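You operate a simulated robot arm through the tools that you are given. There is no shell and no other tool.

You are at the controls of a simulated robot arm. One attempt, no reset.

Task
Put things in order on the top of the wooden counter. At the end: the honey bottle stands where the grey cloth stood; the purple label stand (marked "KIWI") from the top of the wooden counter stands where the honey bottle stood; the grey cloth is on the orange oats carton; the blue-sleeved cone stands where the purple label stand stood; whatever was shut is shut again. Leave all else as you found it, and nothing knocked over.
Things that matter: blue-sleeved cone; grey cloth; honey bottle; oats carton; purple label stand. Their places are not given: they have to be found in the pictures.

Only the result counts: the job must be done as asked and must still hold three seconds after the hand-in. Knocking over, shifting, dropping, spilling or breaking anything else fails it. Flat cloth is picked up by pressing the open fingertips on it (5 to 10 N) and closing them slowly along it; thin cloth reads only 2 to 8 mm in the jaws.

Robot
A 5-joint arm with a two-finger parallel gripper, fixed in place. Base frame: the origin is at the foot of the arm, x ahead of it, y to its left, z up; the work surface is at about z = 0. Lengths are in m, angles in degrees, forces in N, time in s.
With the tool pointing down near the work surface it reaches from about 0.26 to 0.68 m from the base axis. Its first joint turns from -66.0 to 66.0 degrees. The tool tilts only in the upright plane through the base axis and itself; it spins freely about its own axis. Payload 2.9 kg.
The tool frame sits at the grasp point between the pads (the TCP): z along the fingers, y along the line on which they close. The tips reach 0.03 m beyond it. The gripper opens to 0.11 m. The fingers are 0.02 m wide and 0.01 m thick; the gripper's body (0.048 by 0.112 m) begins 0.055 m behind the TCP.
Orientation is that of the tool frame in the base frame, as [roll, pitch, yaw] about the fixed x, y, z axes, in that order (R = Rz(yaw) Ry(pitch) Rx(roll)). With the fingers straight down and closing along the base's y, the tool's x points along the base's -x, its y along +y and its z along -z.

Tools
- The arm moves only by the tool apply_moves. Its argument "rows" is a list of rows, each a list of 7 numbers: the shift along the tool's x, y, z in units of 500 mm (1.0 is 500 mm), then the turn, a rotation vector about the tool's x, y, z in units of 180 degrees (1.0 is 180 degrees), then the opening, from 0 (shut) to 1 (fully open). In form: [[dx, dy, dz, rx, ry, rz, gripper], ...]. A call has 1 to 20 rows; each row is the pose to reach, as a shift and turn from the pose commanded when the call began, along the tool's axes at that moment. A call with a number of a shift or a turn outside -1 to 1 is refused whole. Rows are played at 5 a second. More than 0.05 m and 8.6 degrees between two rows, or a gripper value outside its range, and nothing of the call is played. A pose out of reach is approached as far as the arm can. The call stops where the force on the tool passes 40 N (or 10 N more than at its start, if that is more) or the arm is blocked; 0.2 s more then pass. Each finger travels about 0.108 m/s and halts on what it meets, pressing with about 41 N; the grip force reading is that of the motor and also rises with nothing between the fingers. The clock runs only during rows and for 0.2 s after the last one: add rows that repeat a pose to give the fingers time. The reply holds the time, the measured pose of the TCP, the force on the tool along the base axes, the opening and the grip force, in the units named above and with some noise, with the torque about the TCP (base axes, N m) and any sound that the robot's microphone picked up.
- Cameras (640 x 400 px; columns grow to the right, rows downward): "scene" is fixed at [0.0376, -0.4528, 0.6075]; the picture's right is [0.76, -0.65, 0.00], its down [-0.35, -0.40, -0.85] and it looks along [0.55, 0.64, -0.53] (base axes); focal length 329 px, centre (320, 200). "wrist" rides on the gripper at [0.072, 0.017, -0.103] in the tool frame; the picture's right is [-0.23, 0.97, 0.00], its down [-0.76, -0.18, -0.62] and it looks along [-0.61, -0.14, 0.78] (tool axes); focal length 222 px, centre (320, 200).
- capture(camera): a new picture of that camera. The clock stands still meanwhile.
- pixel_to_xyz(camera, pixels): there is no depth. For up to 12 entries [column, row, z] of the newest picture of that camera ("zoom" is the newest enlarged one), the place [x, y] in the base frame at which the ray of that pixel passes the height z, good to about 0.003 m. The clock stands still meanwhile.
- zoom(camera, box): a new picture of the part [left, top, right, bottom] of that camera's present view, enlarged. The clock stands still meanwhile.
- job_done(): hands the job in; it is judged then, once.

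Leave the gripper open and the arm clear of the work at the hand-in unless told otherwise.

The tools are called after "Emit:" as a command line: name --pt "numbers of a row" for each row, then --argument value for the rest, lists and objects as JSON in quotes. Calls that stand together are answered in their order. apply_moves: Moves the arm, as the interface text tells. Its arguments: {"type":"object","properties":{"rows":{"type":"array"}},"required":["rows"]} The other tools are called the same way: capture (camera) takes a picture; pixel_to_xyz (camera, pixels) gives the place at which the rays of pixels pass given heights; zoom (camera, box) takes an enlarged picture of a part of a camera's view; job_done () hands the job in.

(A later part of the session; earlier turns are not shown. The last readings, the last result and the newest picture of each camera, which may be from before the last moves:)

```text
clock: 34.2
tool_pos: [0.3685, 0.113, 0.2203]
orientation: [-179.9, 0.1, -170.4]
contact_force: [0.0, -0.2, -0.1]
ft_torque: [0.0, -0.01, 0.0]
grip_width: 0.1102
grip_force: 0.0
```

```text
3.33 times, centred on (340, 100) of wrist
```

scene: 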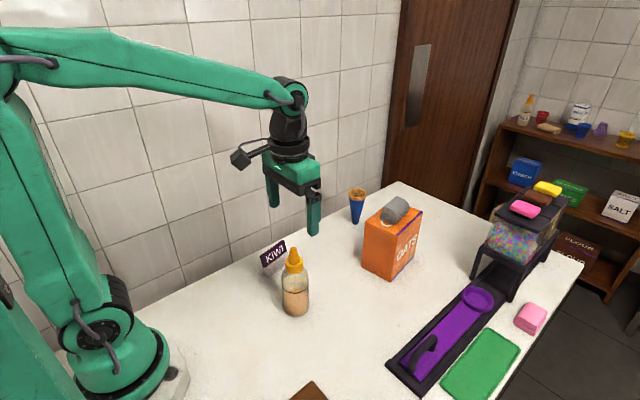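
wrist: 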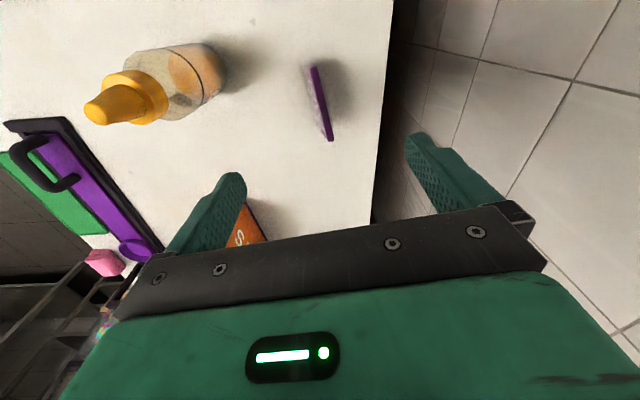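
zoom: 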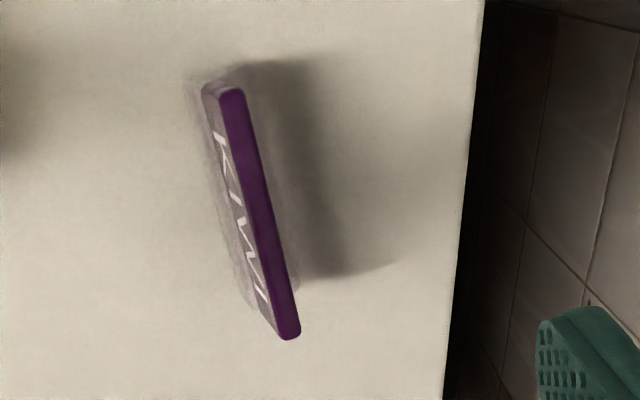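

From above I see the plate's top edge running (231,92)→(289,332). The transparent base is under it, with its left edge about (200,85)→(252,308) and its right end at about (297,290). I'll convert these.

Emit:
pixel_to_xyz --camera "zoom" --pixels '[[231, 92, 0.055], [289, 332, 0.055], [231, 92, 0.06], [289, 332, 0.06], [200, 85, 0.0], [252, 308, 0.0], [297, 290, 0.0], [243, 65, 0.0]]'

Emit:
zoom --camera "scene" --box '[240, 220, 320, 320]'

```text
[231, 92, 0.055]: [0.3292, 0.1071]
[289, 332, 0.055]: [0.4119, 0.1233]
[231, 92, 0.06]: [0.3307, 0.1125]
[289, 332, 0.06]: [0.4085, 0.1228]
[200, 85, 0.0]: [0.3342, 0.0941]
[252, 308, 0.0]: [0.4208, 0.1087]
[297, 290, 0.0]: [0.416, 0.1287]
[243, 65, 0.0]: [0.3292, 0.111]
```

```text
4.00 times, centred on (280, 270) of scene
```

zoom: 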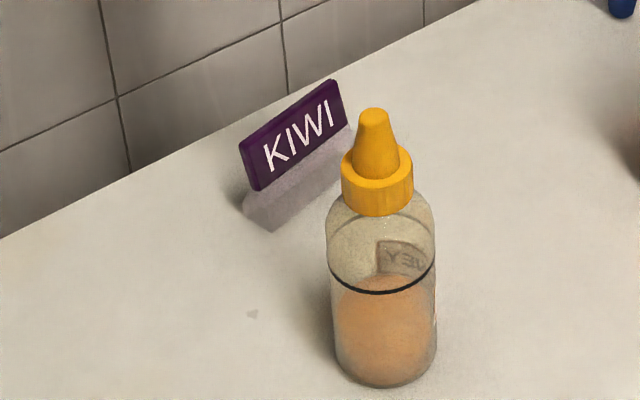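

The KIWI plate leans back, so a front-to-back squeeze would tilt it. I'll grip it end to end along its ~0.084 m length instead. I'll turn the tool 90°, camera to the +y side, while staying high, then look again.

Emit:
apply_moves --pt "0 0 0 0 0 0.042 1" --pt "0 0 0 0 0 0.084 1" --pt "0 0 0 0 0 0.126 1" --pt "0 0 0 0 0 0.168 1" --pt "0 0 0 0 0 0.21 1" --pt "0 0 0 0 0 0.252 1" --pt "0 0 0 0 0 0.294 1" --pt "0 0 0 0 0 0.336 1" --pt "0 0 0 0 0 0.378 1" --pt "0 0 0 0 0 0.42 1" --pt "0 0 0 0 0 0.46 1" --pt "0 0 0 0 0 0.5 1" --pt "0 0 0 0 0 0.5 1"

Emit:
capture --camera "wrist"

Emit:
capture --camera "scene"

```text
clock: 37.0
tool_pos: [0.3656, 0.113, 0.2204]
orientation: [-180.0, 0.0, 99.5]
contact_force: [0.0, -0.5, -0.2]
ft_torque: [0.03, 0.01, 0.0]
grip_width: 0.1102
grip_force: 0.1
```

```text
taken
```

wrist: 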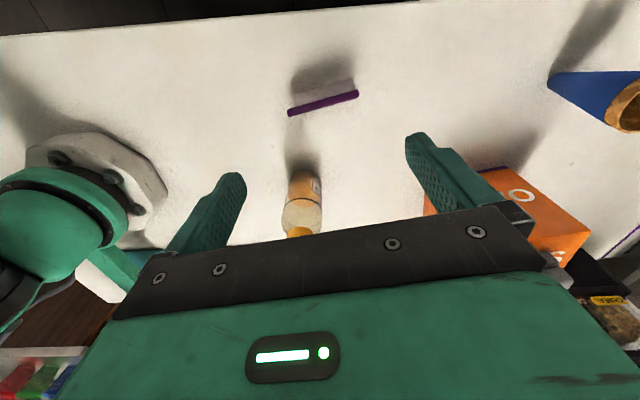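

```text
taken
```

scene: 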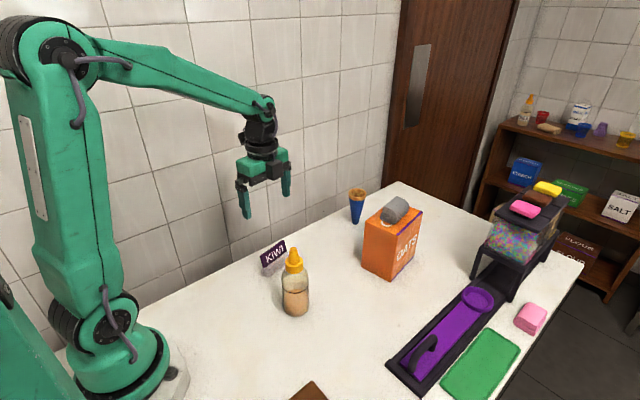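

The wrist now sees the stand from behind at (323,100). I'll zoom in.

Emit:
zoom --camera "wrist" --box '[260, 50, 390, 140]'

```text
4.44 times, centred on (325, 95) of wrist
```

zoom: 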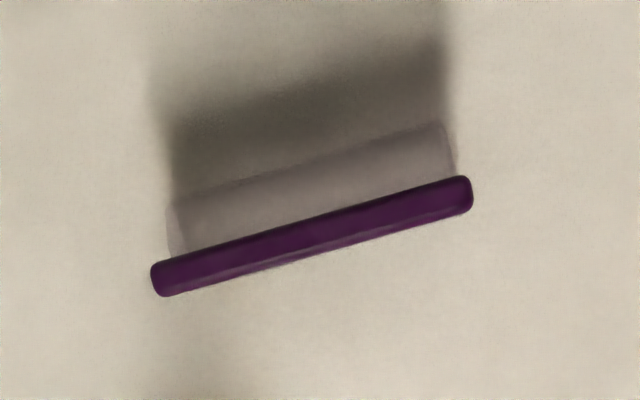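

I'll convert the plate-top ends (153,280) and (470,193) and the base back corners (170,207) and (445,123).

Emit:
pixel_to_xyz --camera "zoom" --pixels '[[153, 278, 0.055], [470, 193, 0.055], [153, 278, 0.05], [470, 193, 0.05], [153, 278, 0.06], [470, 193, 0.06], [170, 207, 0.0], [445, 123, 0.0], [170, 207, 0.02], [445, 123, 0.02], [455, 176, 0.0], [172, 256, 0.0]]'

```text
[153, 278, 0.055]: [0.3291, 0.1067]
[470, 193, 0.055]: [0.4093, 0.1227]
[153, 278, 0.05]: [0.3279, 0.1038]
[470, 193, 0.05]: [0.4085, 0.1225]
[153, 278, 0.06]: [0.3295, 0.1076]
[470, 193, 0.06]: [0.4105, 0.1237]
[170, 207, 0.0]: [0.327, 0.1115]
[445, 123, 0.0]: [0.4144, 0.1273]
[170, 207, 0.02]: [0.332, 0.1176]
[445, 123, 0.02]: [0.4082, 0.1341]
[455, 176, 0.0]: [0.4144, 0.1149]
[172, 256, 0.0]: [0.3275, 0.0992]
```

Both views agree. The plate top ends are at (0.329,0.107) and (0.410,0.123), so length is ~0.083, height ~0.055 and yaw ~10.5°. I'll fine-tune the turn by 1° and descend to z≈0.09 with the fingers beyond both ends.

Emit:
apply_moves --pt "-0.002 0.002 0.06 0 0 -0.003 1" --pt "-0.004 0.0045 0.13 0 0 -0.006 1" --pt "-0.004 0.0045 0.2 0 0 -0.006 1" --pt "-0.004 0.0045 0.25 0 0 -0.006 1" --pt "-0.004 0.0045 0.26 0 0 -0.006 1" --pt "-0.004 0.0045 0.26 0 0 -0.006 1"

Emit:
capture --camera "wrist"

Emit:
zoom --camera "scene" --box '[220, 200, 340, 320]'

```text
clock: 38.4
tool_pos: [0.368, 0.1109, 0.0903]
orientation: [180.0, 0.0, 100.6]
contact_force: [-0.1, -0.8, 0.1]
ft_torque: [-0.01, -0.01, 0.0]
grip_width: 0.1101
grip_force: 0.1
```

```text
taken
```

wrist: 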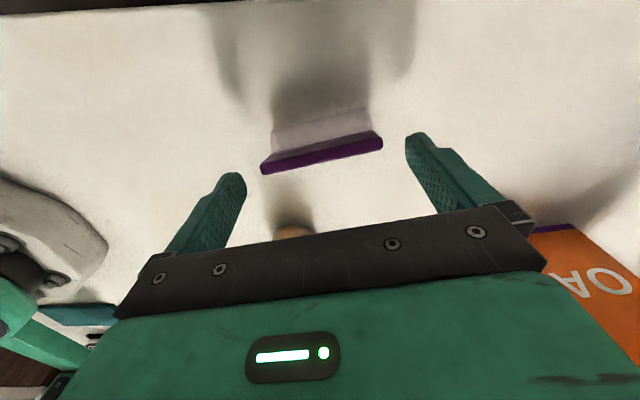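

```text
3.33 times, centred on (280, 260) of scene
```

zoom: 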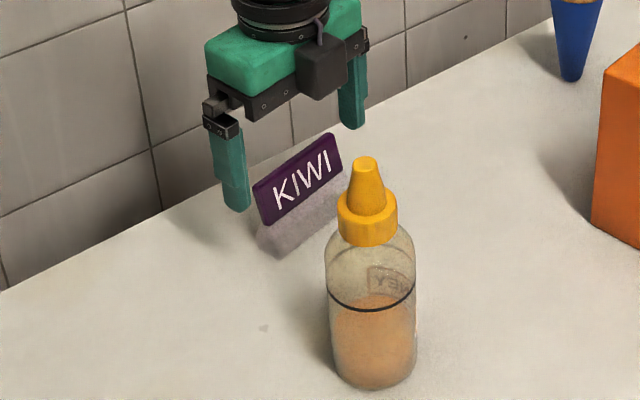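

The plate (262,170)–(382,143) lies between the fingertips, roughly centred. I'll descend to TCP z≈0.037.

Emit:
apply_moves --pt "0 0 0.03 0 0 0 1" --pt "0 0 0.06 0 0 0 1" --pt "0 0 0.09 0 0 0 1" --pt "0 0 0.107 0 0 0 1" --pt "0 0 0.107 0 0 0 1"

Emit:
capture --camera "wrist"

Emit:
zoom --camera "scene" --box '[220, 200, 340, 320]'

```text
clock: 39.6
tool_pos: [0.3692, 0.1131, 0.0358]
orientation: [180.0, -0.1, 100.5]
contact_force: [-0.2, -0.7, -1.3]
ft_torque: [0.0, 0.02, -0.01]
grip_width: 0.1099
grip_force: 0.0
```

```text
taken
```

wrist: 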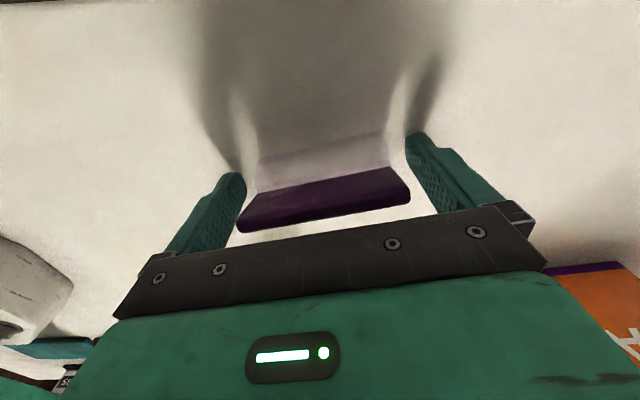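

```text
3.33 times, centred on (280, 260) of scene
```

zoom: 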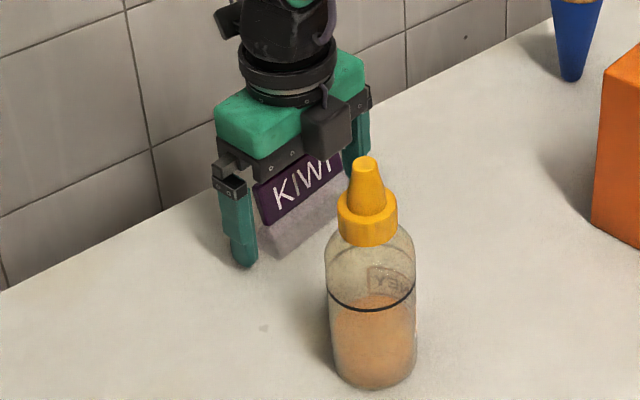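

Both fingers are beyond the ends. I'll close slowly on the ~83 mm length.

Emit:
apply_moves --pt "0 0 0 0 0 0 0.92" --pt "0 0 0 0 0 0 0.87" --pt "0 0 0 0 0 0 0.83" --pt "0 0 0 0 0 0 0.8" --pt "0 0 0 0 0 0 0.77" --pt "0 0 0 0 0 0 0.74" --pt "0 0 0 0 0 0 0.71" --pt "0 0 0 0 0 0 0.68" --pt "0 0 0 0 0 0 0.65" --pt "0 0 0 0 0 0 0.65"

Emit:
capture --camera "wrist"

```text
clock: 41.8
tool_pos: [0.3693, 0.1104, 0.0352]
orientation: [-179.9, 0.0, 100.7]
contact_force: [-0.3, 1.2, 1.5]
ft_torque: [0.01, -0.08, 0.02]
grip_width: 0.0839
grip_force: 41.1
```

```text
taken
```

wrist: 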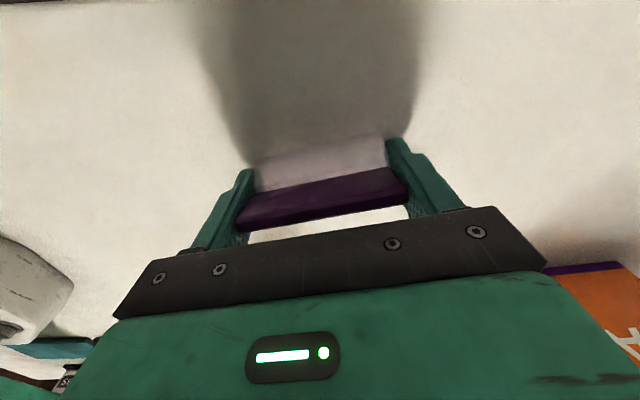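

The stand is gripped at 84 mm. I'll lift 2 cm and check it.

Emit:
apply_moves --pt "0 0 -0.01 0 0 0 0.65" --pt "0 0 -0.025 0 0 0 0.65" --pt "0 0 -0.04 0 0 0 0.65" --pt "0 0 -0.04 0 0 0 0.65"

Emit:
zoom --camera "scene" --box '[220, 190, 340, 310]'

Emit:
capture --camera "wrist"

```text
clock: 42.8
tool_pos: [0.3679, 0.112, 0.056]
orientation: [-179.9, 0.0, 100.6]
contact_force: [0.0, -0.9, -1.5]
ft_torque: [0.03, 0.0, -0.01]
grip_width: 0.0835
grip_force: 41.1
```

```text
3.33 times, centred on (280, 250) of scene
```

zoom: 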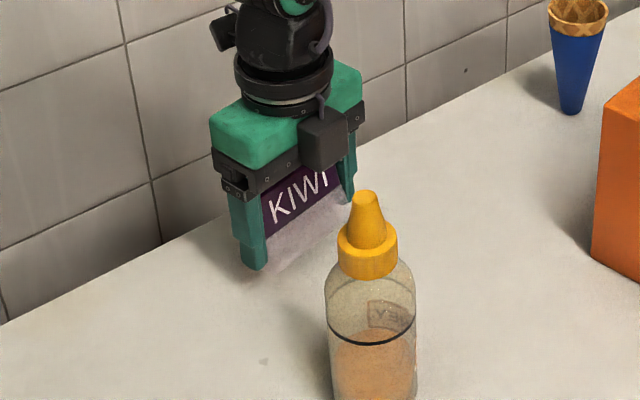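

```text
taken
```

wrist: 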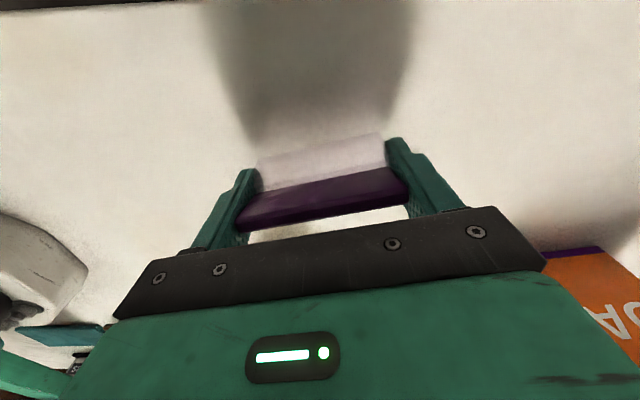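

It lifts level. I'll lift to z≈0.15 and carry it to above the bottle's old place at (0.531,0.089).

Emit:
apply_moves --pt "0 0 -0.04 0 0 0 0.65" --pt "0 0 -0.1 0 0 0 0.65" --pt "0 0 -0.16 0 0 0 0.65" --pt "-0.005 0.015 -0.19 0 0 0 0.65" --pt "-0.02 0.06 -0.19 0 0 0 0.65" --pt "-0.037 0.11 -0.19 0 0 0 0.65" --pt "-0.054 0.16 -0.19 0 0 0 0.65" --pt "-0.071 0.21 -0.19 0 0 0 0.65" --pt "-0.088 0.26 -0.19 0 0 0 0.65" --pt "-0.1 0.295 -0.19 0 0 0 0.65" --pt "-0.105 0.31 -0.19 0 0 0 0.65" --pt "-0.105 0.31 -0.19 0 0 0 0.65"

Emit:
capture --camera "scene"

Emit:
capture --camera "wrist"

```text
clock: 45.4
tool_pos: [0.529, 0.0885, 0.1512]
orientation: [-179.9, 0.0, 100.6]
contact_force: [-0.1, -0.4, -0.9]
ft_torque: [0.0, 0.01, -0.03]
grip_width: 0.0834
grip_force: 41.1
```

```text
taken
```

scene: 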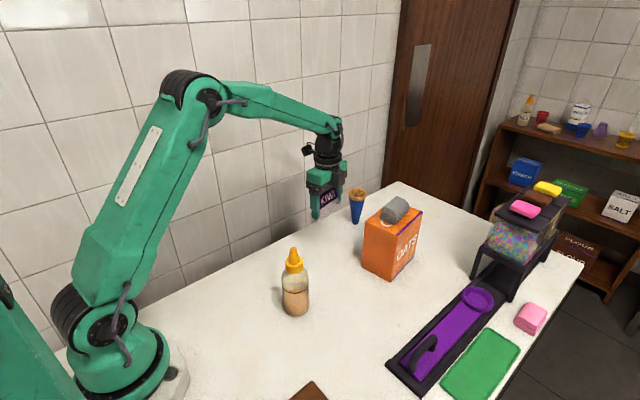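

```text
taken
```

wrist: 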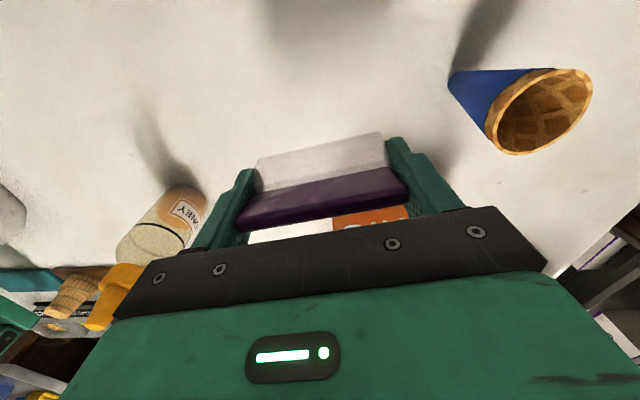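

I'm over the target, and the cone is about 6 cm away from the right finger. I'll lower to TCP z≈0.040.

Emit:
apply_moves --pt "0 0 0.04 0 0 0 0.65" --pt "0 0 0.09 0 0 0 0.65" --pt "0 0 0.14 0 0 0 0.65" --pt "0 0 0.19 0 0 0 0.65" --pt "0 0 0.215 0 0 0 0.65" --pt "0 0 0.222 0 0 0 0.65" --pt "0 0 0.222 0 0 0 0.65"

Emit:
zoom --camera "scene" --box '[270, 150, 400, 280]'

```text
clock: 47.0
tool_pos: [0.5295, 0.0891, 0.04]
orientation: [179.9, 0.0, 100.6]
contact_force: [0.1, 0.0, -0.9]
ft_torque: [-0.01, 0.0, 0.04]
grip_width: 0.0836
grip_force: 41.1
```

```text
3.08 times, centred on (335, 215) of scene
```

zoom: 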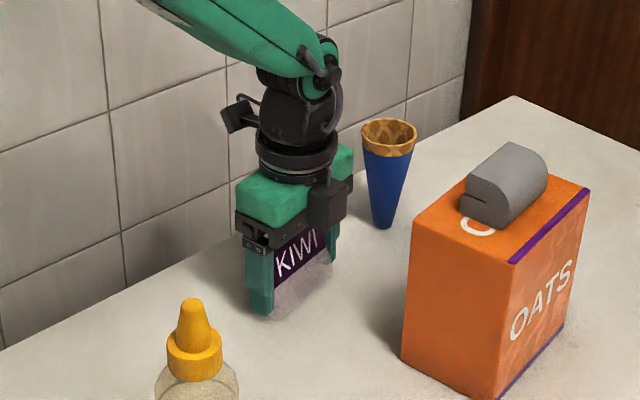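

Now I'll lower by 1 mm steps, watching the force.

Emit:
apply_moves --pt "0 0 0.002 0 0 0 0.65" --pt "0 0 0.004 0 0 0 0.65" --pt "0 0 0.006 0 0 0 0.65" --pt "0 0 0.008 0 0 0 0.65" --pt "0 0 0.008 0 0 0 0.65"

```text
clock: 48.2
tool_pos: [0.5302, 0.0884, 0.0371]
orientation: [179.9, 0.0, 100.6]
contact_force: [0.0, 0.5, -0.7]
ft_torque: [-0.02, 0.02, 0.02]
grip_width: 0.0833
grip_force: 40.9
```

There's no contact yet, so I'll go 1 mm further.

Emit:
apply_moves --pt "0 0 0.001 0 0 0 0.65" --pt "0 0 0.002 0 0 0 0.65" --pt "0 0 0.002 0 0 0 0.65"

```text
clock: 49.0
tool_pos: [0.531, 0.0891, 0.0372]
orientation: [179.9, 0.0, 100.6]
contact_force: [-2.2, 0.3, 6.7]
ft_torque: [0.1, -0.14, 0.06]
grip_width: 0.0836
grip_force: 40.7
```

Contact reads 6.7 N. I'll ease up half a millimetre and open gently.

Emit:
apply_moves --pt "0 0 -0.001 0 0 0 0.65" --pt "0 0 -0.001 0 0 0 0.76" --pt "0 0 -0.001 0 0 0 0.8" --pt "0 0 -0.001 0 0 0 0.86" --pt "0 0 -0.001 0 0 0 0.93" --pt "0 0 -0.001 0 0 0 1.0" --pt "0 0 -0.001 0 0 0 1.0"

Emit:
capture --camera "wrist"

Emit:
zoom --camera "scene" --box '[270, 150, 400, 280]'

```text
clock: 50.6
tool_pos: [0.531, 0.0881, 0.0357]
orientation: [180.0, 0.0, 100.6]
contact_force: [0.5, -0.2, 0.1]
ft_torque: [0.0, 0.0, 0.02]
grip_width: 0.1102
grip_force: 0.1
```

```text
taken
```

wrist: 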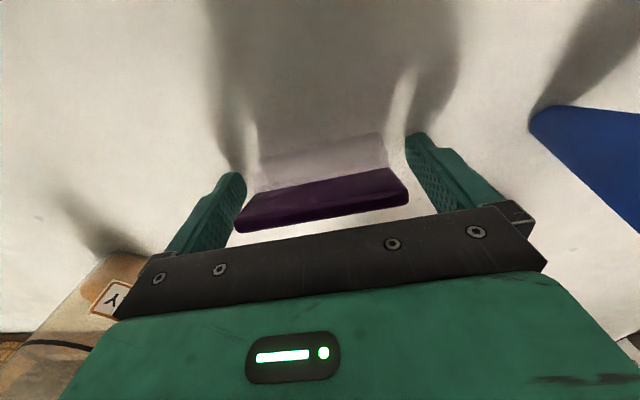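

```text
3.08 times, centred on (335, 215) of scene
```

zoom: 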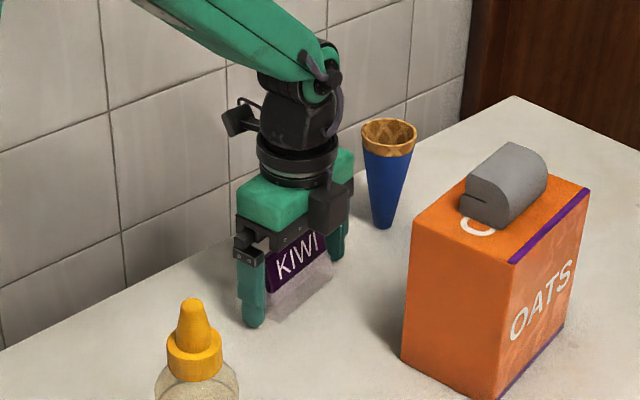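

The stand is released and upright. I'll rise straight up, keeping the fingers open.

Emit:
apply_moves --pt "0 0 -0.02 0 0 0 1" --pt "0 0 -0.06 0 0 0 1" --pt "0 0 -0.12 0 0 0 1" --pt "0 0 -0.2 0 0 0 1" --pt "0 0 -0.28 0 0 0 1" --pt "0 0 -0.36 0 0 0 1" --pt "0 0 -0.43 0 0 0 1" --pt "0 0 -0.43 0 0 0 1"

Emit:
capture --camera "scene"

Emit:
capture --camera "wrist"

```text
clock: 52.4
tool_pos: [0.5311, 0.09, 0.2534]
orientation: [-180.0, 0.0, 100.6]
contact_force: [-0.1, 0.1, 0.0]
ft_torque: [0.01, -0.02, 0.04]
grip_width: 0.11
grip_force: 0.1
```

```text
taken
```

scene: 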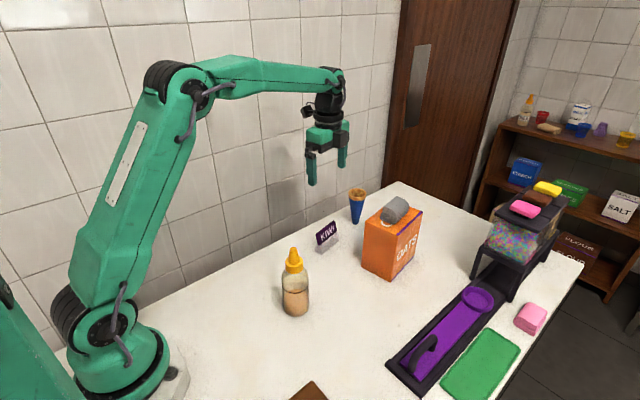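

```text
taken
```

wrist: 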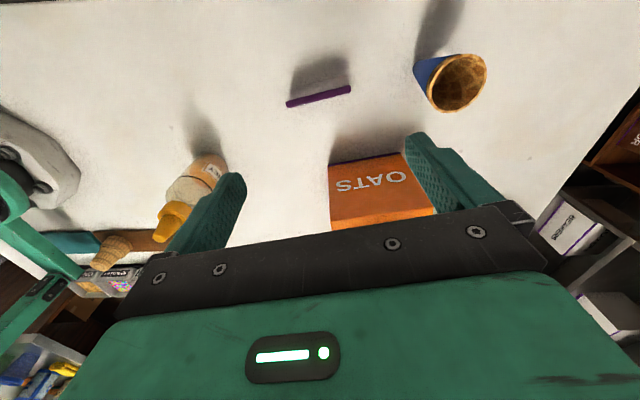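

KIWI stands in the bottle's old place. Next I'll go over the cone at about (0.665,0.111), z≈0.25, turning the tool so the fingers close sideways, tangentially.

Emit:
apply_moves --pt "-0.001 0.023 0 0 0 -0.041 1" --pt "-0.002 0.046 0 0 0 -0.082 1" --pt "-0.002 0.068 0 0 0 -0.123 1" --pt "-0.003 0.091 0 0 0 -0.164 1" --pt "-0.003 0.113 0 0 0 -0.205 1" --pt "-0.004 0.136 0 0 0 -0.247 1" --pt "-0.005 0.159 0 0 0 -0.288 1" --pt "-0.005 0.181 0 0 0 -0.329 1" --pt "-0.006 0.204 0 0 0 -0.37 1" --pt "-0.007 0.226 0 0 0 -0.411 1" --pt "-0.007 0.249 0 0 0 -0.452 1" --pt "-0.008 0.271 0 0 0 -0.494 1" --pt "-0.008 0.271 0 0 0 -0.494 1"

Emit:
capture --camera "scene"

Emit:
capture --camera "wrist"

```text
clock: 55.2
tool_pos: [0.6372, 0.1059, 0.2416]
orientation: [180.0, -0.2, -170.2]
contact_force: [0.5, -0.3, -0.4]
ft_torque: [0.01, 0.01, -0.03]
grip_width: 0.1102
grip_force: 0.0
out of reach, approached as far as the arm can: row 10, 11, 12, 13
```

```text
taken
```

scene: 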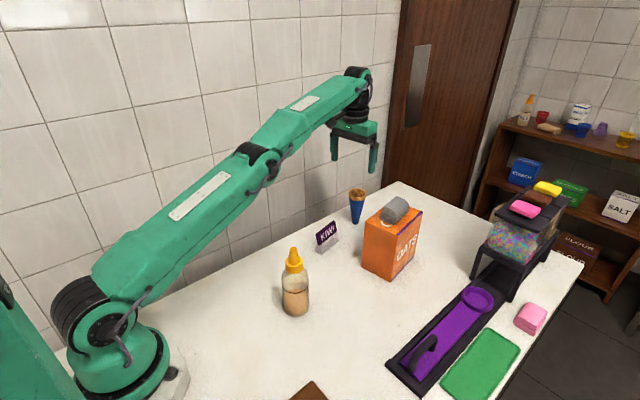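

```text
taken
```

wrist: 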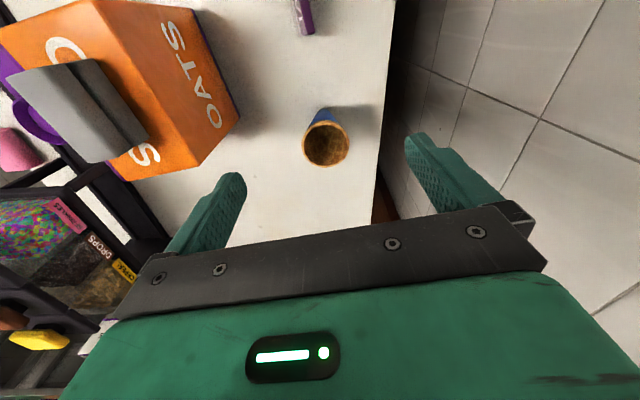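

At this height the arm stops about 2.8 cm short, at (0.637,0.106,0.242). Before going on I need to know which pose counts as "commanded", so I'll play a zero shift and then a small retreat, away from the cone.

Emit:
apply_moves --pt "0.06 0 0 0 0 0 1" --pt "0.06 0 0 0 0 0 1"

```text
clock: 55.8
tool_pos: [0.6088, 0.1004, 0.2409]
orientation: [179.9, 0.0, -170.6]
contact_force: [-0.4, -0.5, 0.4]
ft_torque: [0.01, 0.01, 0.03]
grip_width: 0.11
grip_force: 0.2
```

The clipped pose counts as the commanded one, which is good. I'll take a close look at the cone from here.

Emit:
zoom --camera "wrist" --box '[270, 100, 400, 220]'

Emit:
zoom --camera "scene" --box '[310, 170, 400, 260]'

```text
3.33 times, centred on (335, 160) of wrist
```

zoom: 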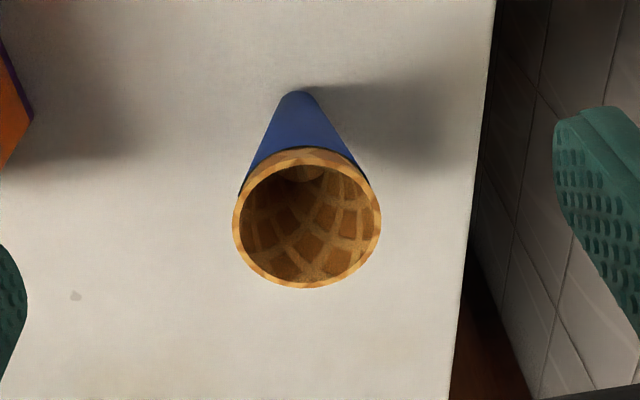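

```text
4.44 times, centred on (355, 215) of scene
```

zoom: 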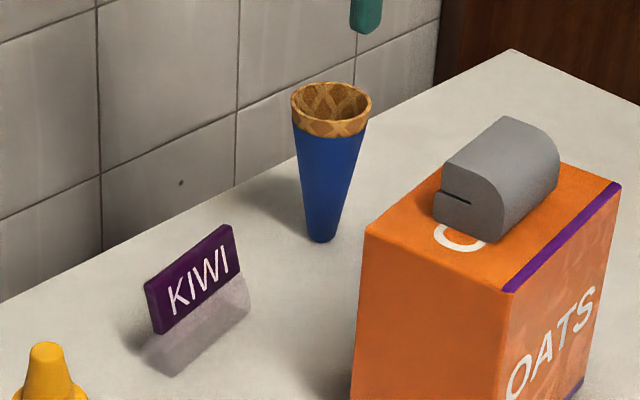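

I'll take a fresh wrist capture at this pose and convert the rim points.

Emit:
capture --camera "wrist"

Emit:
pixel_to_xyz --camera "wrist" --pixels '[[331, 165, 0.1], [331, 165, 0.105], [331, 165, 0.11], [309, 165, 0.107], [353.5, 165, 0.107], [328.5, 128, 0.0], [331, 186, 0.107], [328, 145, 0.107]]'

```text
taken
```

wrist: 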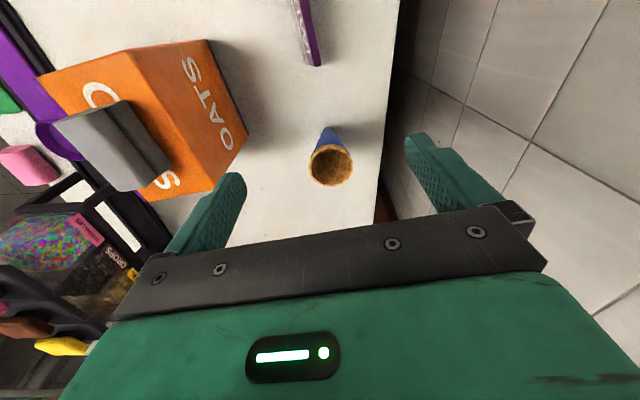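

```text
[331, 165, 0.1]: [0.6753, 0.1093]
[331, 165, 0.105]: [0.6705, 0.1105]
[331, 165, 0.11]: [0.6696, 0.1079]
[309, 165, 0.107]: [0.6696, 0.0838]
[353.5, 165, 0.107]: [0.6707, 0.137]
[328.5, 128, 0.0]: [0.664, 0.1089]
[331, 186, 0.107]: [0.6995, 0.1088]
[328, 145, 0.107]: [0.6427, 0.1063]
```

The cone's axis is (0.672,0.110), rim radius ~0.0275, and the tool is already in line with it (azimuth 9.4°). I'll descend here, on the near side of the cone, to TCP z≈0.085, then slide outward with the open fingers straddling the cone.

Emit:
apply_moves --pt "0 0 0.05 0 0 0 1" --pt "0 0 0.11 0 0 0 1" --pt "0 0 0.17 0 0 0 1" --pt "0 0 0.23 0 0 0 1" --pt "0 0 0.29 0 0 0 1" --pt "0 0 0.308 0 0 0 1" --pt "0 0 0.308 0 0 0 1"

Emit:
capture --camera "wrist"

Emit:
zoom --camera "scene" --box '[300, 140, 420, 260]'

```text
clock: 57.4
tool_pos: [0.6072, 0.0999, 0.0898]
orientation: [-179.9, 0.0, -170.6]
contact_force: [-0.2, 0.0, 0.5]
ft_torque: [0.01, 0.01, -0.04]
grip_width: 0.1101
grip_force: 0.0
```

```text
taken
```

wrist: 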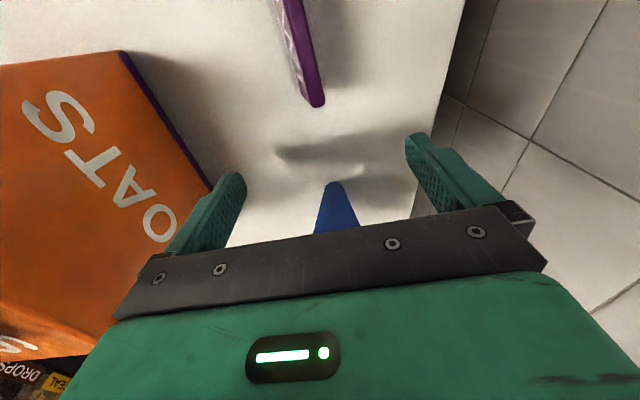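

```text
3.33 times, centred on (360, 200) of scene
```

zoom: 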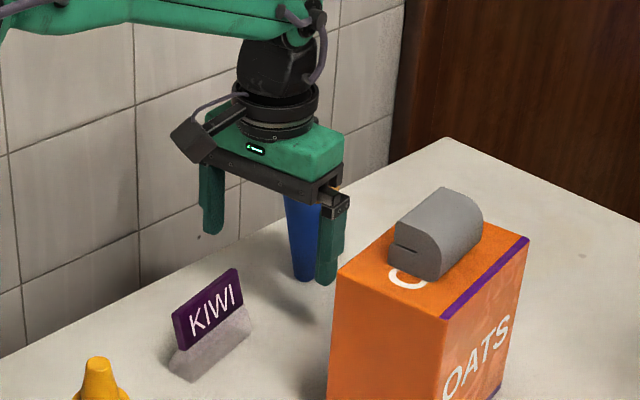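

The fingers straddle the line to the cone, whose foot is at (335,190) between the tips. I'll slide outward slowly along the tool's -x by 6.5 cm.

Emit:
apply_moves --pt "-0.02 0 0 0 0 0 1" --pt "-0.045 0 0 0 0 0 1" --pt "-0.07 0 0 0 0 0 1" --pt "-0.095 0 0 0 0 0 1" --pt "-0.115 0 0 0 0 0 1" --pt "-0.131 0 0 0 0 0 1" --pt "-0.131 0 0 0 0 0 1"

Emit:
capture --camera "wrist"

Emit:
zoom --camera "scene" --box '[310, 140, 430, 260]'

```text
clock: 59.0
tool_pos: [0.6691, 0.1099, 0.0887]
orientation: [180.0, 0.0, -170.5]
contact_force: [-0.8, 0.1, -0.3]
ft_torque: [0.02, 0.02, 0.02]
grip_width: 0.1103
grip_force: 0.0
out of reach, approached as far as the arm can: row 6, 7
```

```text
taken
```

wrist: 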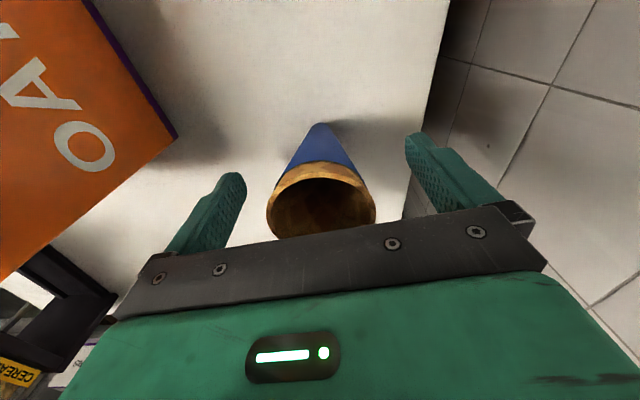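

```text
3.33 times, centred on (370, 200) of scene
```

zoom: 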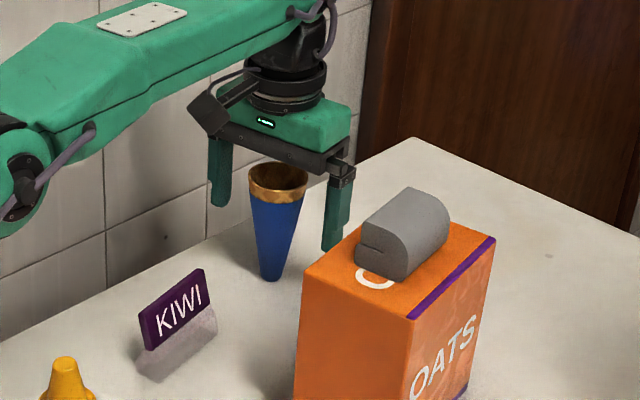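

I've reached (0.669,0.110), within 3 mm of the cone's axis. I'll close slowly in small steps, first to just about the rim width, and read the force.

Emit:
apply_moves --pt "0 0 0 0 0 0 0.85" --pt "0 0 0 0 0 0 0.72" --pt "0 0 0 0 0 0 0.62" --pt "0 0 0 0 0 0 0.57" --pt "0 0 0 0 0 0 0.55" --pt "0 0 0 0 0 0 0.53" --pt "0 0 0 0 0 0 0.52" --pt "0 0 0 0 0 0 0.52"

```text
clock: 60.8
tool_pos: [0.6689, 0.1096, 0.0891]
orientation: [-180.0, 0.0, -170.5]
contact_force: [0.3, 0.3, 0.7]
ft_torque: [0.03, 0.02, 0.0]
grip_width: 0.0572
grip_force: 0.0
```

Width is 57 mm with no force yet. I'll continue in 1 mm steps.

Emit:
apply_moves --pt "0 0 0 0 0 0 0.51" --pt "0 0 0 0 0 0 0.505" --pt "0 0 0 0 0 0 0.5" --pt "0 0 0 0 0 0 0.495" --pt "0 0 0 0 0 0 0.49" --pt "0 0 0 0 0 0 0.49"

Emit:
capture --camera "wrist"

```text
clock: 62.2
tool_pos: [0.6689, 0.1099, 0.0866]
orientation: [-180.0, 0.1, -170.5]
contact_force: [0.5, 0.0, -1.0]
ft_torque: [0.01, 0.0, 0.04]
grip_width: 0.0541
grip_force: 0.0
```

```text
taken
```

wrist: 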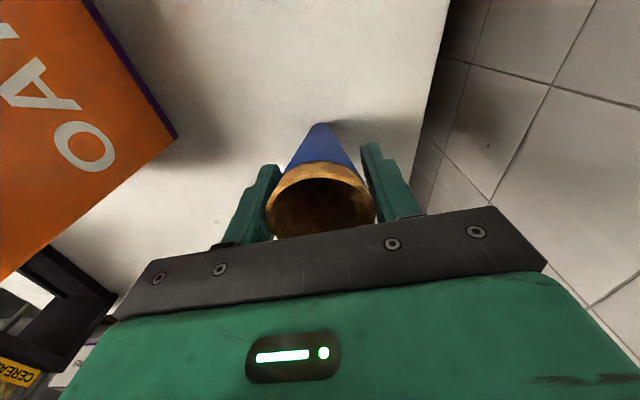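

The fingers are almost touching the rim on both sides evenly. I'll continue closing in small steps.

Emit:
apply_moves --pt "0 0 0 0 0 0 0.485" --pt "0 0 0 0 0 0 0.48" --pt "0 0 0 0 0 0 0.475" --pt "0 0 0 0 0 0 0.47" --pt "0 0 0 0 0 0 0.47"

```text
clock: 63.4
tool_pos: [0.6689, 0.1095, 0.0882]
orientation: [-179.9, -0.1, -170.5]
contact_force: [-0.2, -0.1, -0.1]
ft_torque: [0.0, 0.02, 0.01]
grip_width: 0.0528
grip_force: 1.4
```

Contact starts at 52.8 mm with 1.4 N. I'll close a little more for a moderate grip.

Emit:
apply_moves --pt "0 0 0 0 0 0 0.46" --pt "0 0 0 0 0 0 0.45" --pt "0 0 0 0 0 0 0.44" --pt "0 0 0 0 0 0 0.44"

```text
clock: 64.4
tool_pos: [0.6684, 0.1092, 0.0897]
orientation: [-180.0, 0.0, -170.6]
contact_force: [-0.5, -0.2, -0.1]
ft_torque: [0.02, 0.0, 0.03]
grip_width: 0.0522
grip_force: 14.1
```

The grip is now 14 N, enough for a light cone. I'll lift slowly by 2 cm, holding this opening, and check.

Emit:
apply_moves --pt "0 0 -0.005 0 0 0 0.435" --pt "0 0 -0.012 0 0 0 0.435" --pt "0 0 -0.02 0 0 0 0.435" --pt "0.0 0 -0.03 0 0 0 0.435" --pt "0.0 0 -0.03 0 0 0 0.435"

Emit:
capture --camera "wrist"

Emit:
zoom --camera "scene" --box '[310, 140, 430, 260]'

```text
clock: 65.6
tool_pos: [0.6683, 0.1106, 0.1041]
orientation: [-179.9, 0.1, -170.5]
contact_force: [-0.5, 0.1, -0.1]
ft_torque: [0.01, -0.01, 0.02]
grip_width: 0.052
grip_force: 14.0
```

```text
taken
```

wrist: 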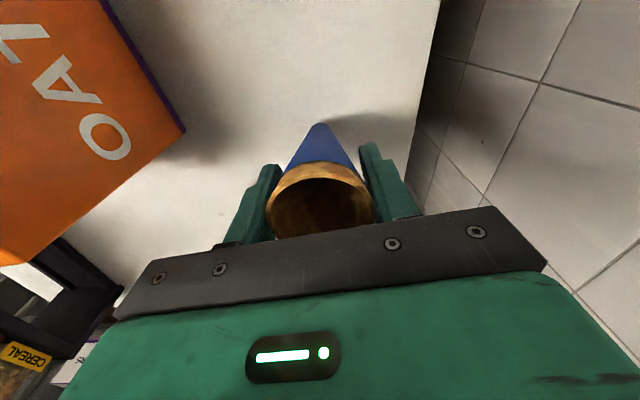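

```text
3.33 times, centred on (370, 200) of scene
```

zoom: 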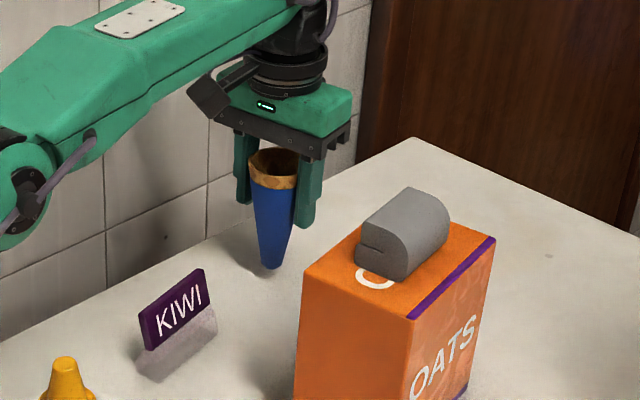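

The cone hangs upright. I'll rise and draw inward together, staying clear of KIWI, up to TCP z≈0.20.

Emit:
apply_moves --pt "0.008 0 -0.02 0 0 0 0.435" --pt "0.02 0 -0.05 0 0 0 0.435" --pt "0.04 0 -0.09 0 0 0 0.435" --pt "0.06 0 -0.13 0 0 0 0.435" --pt "0.08 0 -0.165 0 0 0 0.435" --pt "0.095 0 -0.19 0 0 0 0.435" --pt "0.1 0 -0.2 0 0 0 0.435" --pt "0.1 0 -0.2 0 0 0 0.435"

Emit:
capture --camera "scene"

Emit:
capture --camera "wrist"

```text
clock: 67.4
tool_pos: [0.6185, 0.1022, 0.2042]
orientation: [180.0, 0.0, -170.6]
contact_force: [-0.3, 0.1, -0.4]
ft_torque: [0.01, 0.03, 0.01]
grip_width: 0.052
grip_force: 13.6
```

```text
taken
```

scene: 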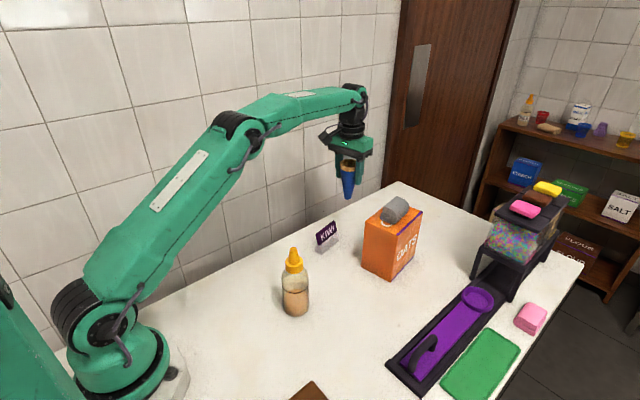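

```text
taken
```

wrist: 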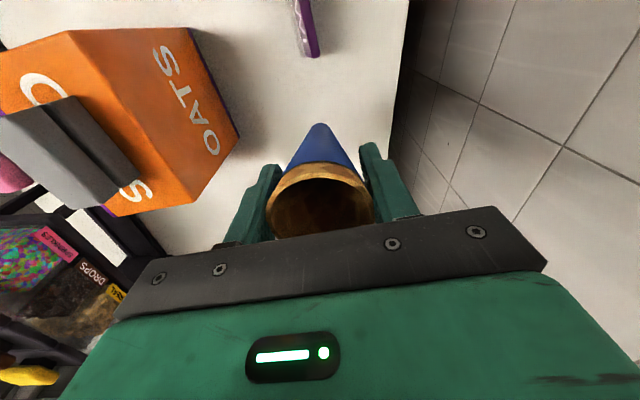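

The cone is held upright at z≈0.20. I'll carry it inward to above KIWI's old place, with the cone axis to (0.369,0.112).

Emit:
apply_moves --pt "0.01 0.002 0 0 0 0 0.435" --pt "0.035 0.007 0 0 0 0 0.435" --pt "0.075 0.015 0 0 0 0 0.435" --pt "0.12 0.025 0 0 0 0 0.435" --pt "0.17 0.035 0 0 0 0 0.435" --pt "0.22 0.045 0 0 0 0 0.435" --pt "0.27 0.055 0 0 0 0 0.435" --pt "0.32 0.065 0 0 0 0 0.435" --pt "0.37 0.076 0 0 0 0 0.435" --pt "0.42 0.086 0 0 0 0 0.435" --pt "0.46 0.094 0 0 0 0 0.435" --pt "0.485 0.099 0 0 0 0 0.435" --pt "0.494 0.101 0 0 0 0 0.435" --pt "0.494 0.101 0 0 0 0 0.435" --pt "0.494 0.101 0 0 0 0 0.435"

Emit:
capture --camera "scene"

Emit:
capture --camera "wrist"

```text
clock: 70.6
tool_pos: [0.3689, 0.1099, 0.2023]
orientation: [179.9, -0.1, -170.5]
contact_force: [-0.5, -0.1, -0.4]
ft_torque: [-0.02, 0.0, -0.03]
grip_width: 0.052
grip_force: 13.9
```

```text
taken
```

scene: 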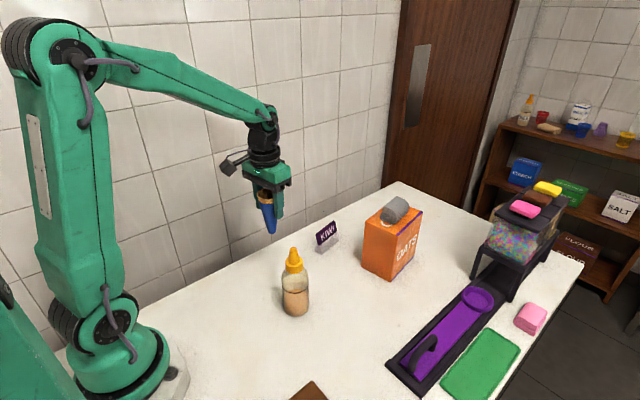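

```text
taken
```

wrist: 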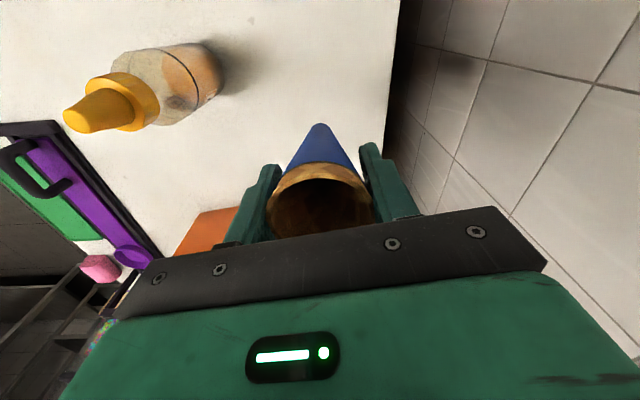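

I'm over the target. I'll lower to TCP z≈0.094, with the cone foot about 5 mm above the top.

Emit:
apply_moves --pt "0 0 0.02 0 0 0 0.435" --pt "0 0 0.055 0 0 0 0.435" --pt "0 0 0.095 0 0 0 0.435" --pt "0 0 0.135 0 0 0 0.435" --pt "0 0 0.17 0 0 0 0.435" --pt "0 0 0.195 0 0 0 0.435" --pt "0 0 0.21 0 0 0 0.435" --pt "0 0 0.218 0 0 0 0.435" --pt "0 0 0.218 0 0 0 0.435"

Emit:
zoom --camera "scene" --box '[220, 190, 340, 310]'

Emit:
capture --camera "wrist"

```text
clock: 72.6
tool_pos: [0.3693, 0.1096, 0.095]
orientation: [180.0, 0.0, -170.6]
contact_force: [-0.1, 0.7, -0.2]
ft_torque: [0.02, -0.02, -0.03]
grip_width: 0.0516
grip_force: 13.9
```

```text
3.33 times, centred on (280, 250) of scene
```

zoom: 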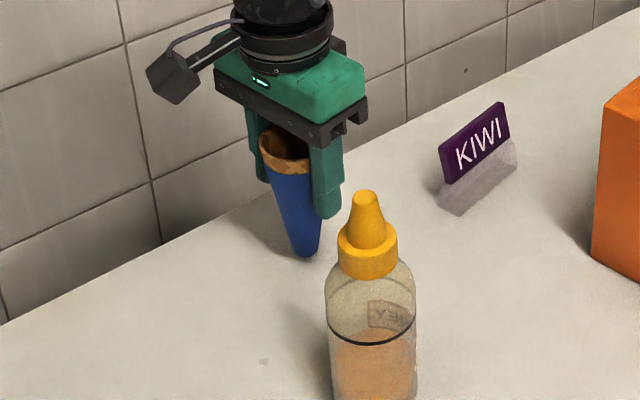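

```text
taken
```

wrist: 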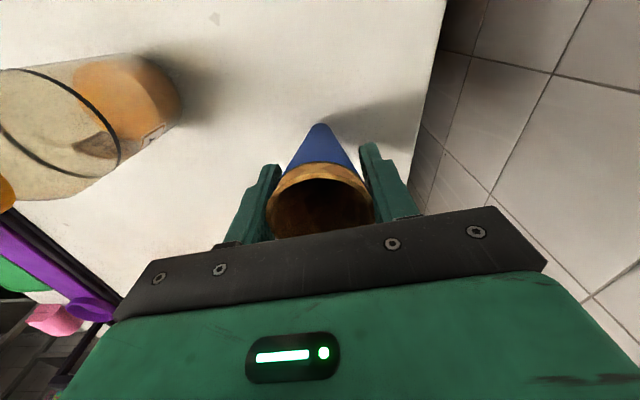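

Allowing for the finger hiding part of the rim, the cone is upright, and the wrist view matches its look when it stood. I'll lower in 1 mm steps.

Emit:
apply_moves --pt "0 0 0.002 0 0 0 0.435" --pt "0 0 0.004 0 0 0 0.435" --pt "0 0 0.006 0 0 0 0.435" --pt "0 0 0.008 0 0 0 0.435" --pt "0 0 0.008 0 0 0 0.435"

```text
clock: 73.8
tool_pos: [0.3679, 0.1102, 0.0896]
orientation: [179.9, 0.0, -170.4]
contact_force: [0.4, -0.1, -0.6]
ft_torque: [0.03, -0.01, 0.02]
grip_width: 0.052
grip_force: 14.1
```

There's no contact yet. I'll go another 2 mm in half-millimetre steps.

Emit:
apply_moves --pt "0 0 0.001 0 0 0 0.435" --pt "0 0 0.002 0 0 0 0.435" --pt "0 0 0.003 0 0 0 0.435" --pt "0 0 0.003 0 0 0 0.435"

```text
clock: 74.8
tool_pos: [0.3683, 0.1096, 0.0884]
orientation: [-180.0, 0.0, -170.6]
contact_force: [-0.3, 0.2, -0.4]
ft_torque: [0.0, -0.01, 0.0]
grip_width: 0.0522
grip_force: 13.9
```

Emit:
apply_moves --pt "0 0 0.001 0 0 0 0.435" --pt "0 0 0.002 0 0 0 0.435" --pt "0 0 0.002 0 0 0 0.435"

Emit:
zoom --camera "scene" --box '[240, 215, 310, 285]'

```text
clock: 75.6
tool_pos: [0.3678, 0.11, 0.0887]
orientation: [-180.0, 0.0, -170.5]
contact_force: [-1.7, -0.6, 5.3]
ft_torque: [-0.05, 0.1, 0.0]
grip_width: 0.0518
grip_force: 14.1
```

```text
5.71 times, centred on (275, 250) of scene
```

zoom: 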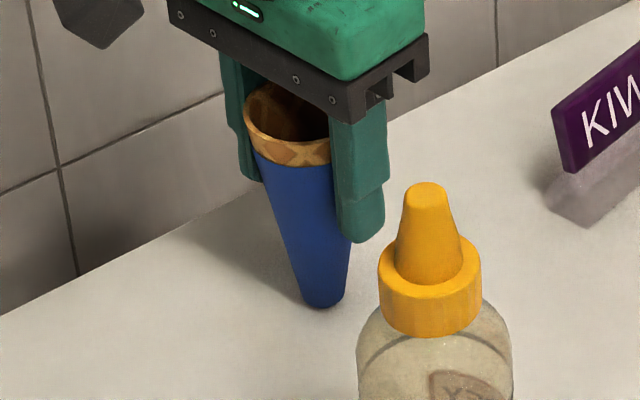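

Contact now reads 5.3 N, and the foot is on the counter. I'll ease up about 0.5 mm, then open in tiny steps.

Emit:
apply_moves --pt "0 0 -0.001 0 0 0 0.435" --pt "0 0 -0.001 0 0 0 0.45" --pt "0 0 -0.001 0 0 0 0.465" --pt "0 0 -0.001 0 0 0 0.475" --pt "0 0 -0.001 0 0 0 0.485" --pt "0 0 -0.001 0 0 0 0.5" --pt "0 0 -0.001 0 0 0 0.52" --pt "0 0 -0.001 0 0 0 0.52"

Emit:
zoom --camera "scene" --box '[240, 215, 310, 285]'

Emit:
capture --camera "wrist"

```text
clock: 77.4
tool_pos: [0.3678, 0.1091, 0.089]
orientation: [-180.0, 0.0, -170.5]
contact_force: [-0.5, 0.2, 0.6]
ft_torque: [-0.01, 0.02, -0.02]
grip_width: 0.0571
grip_force: 0.1
```

```text
5.71 times, centred on (275, 250) of scene
```

zoom: 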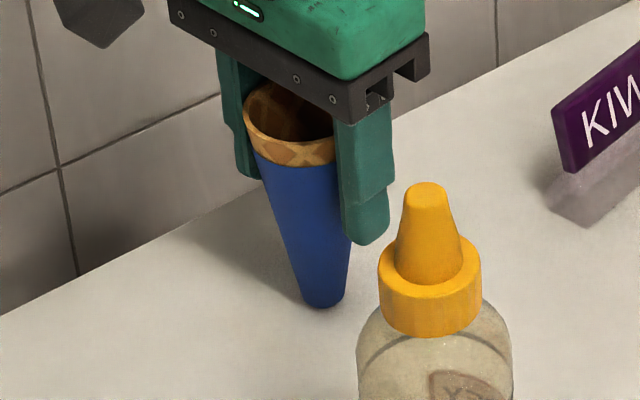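

```text
taken
```

wrist: 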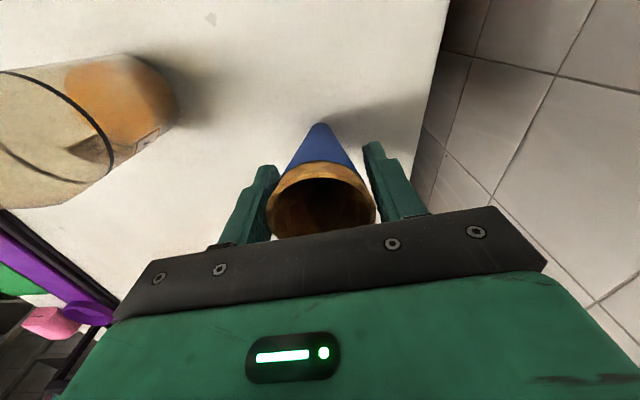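

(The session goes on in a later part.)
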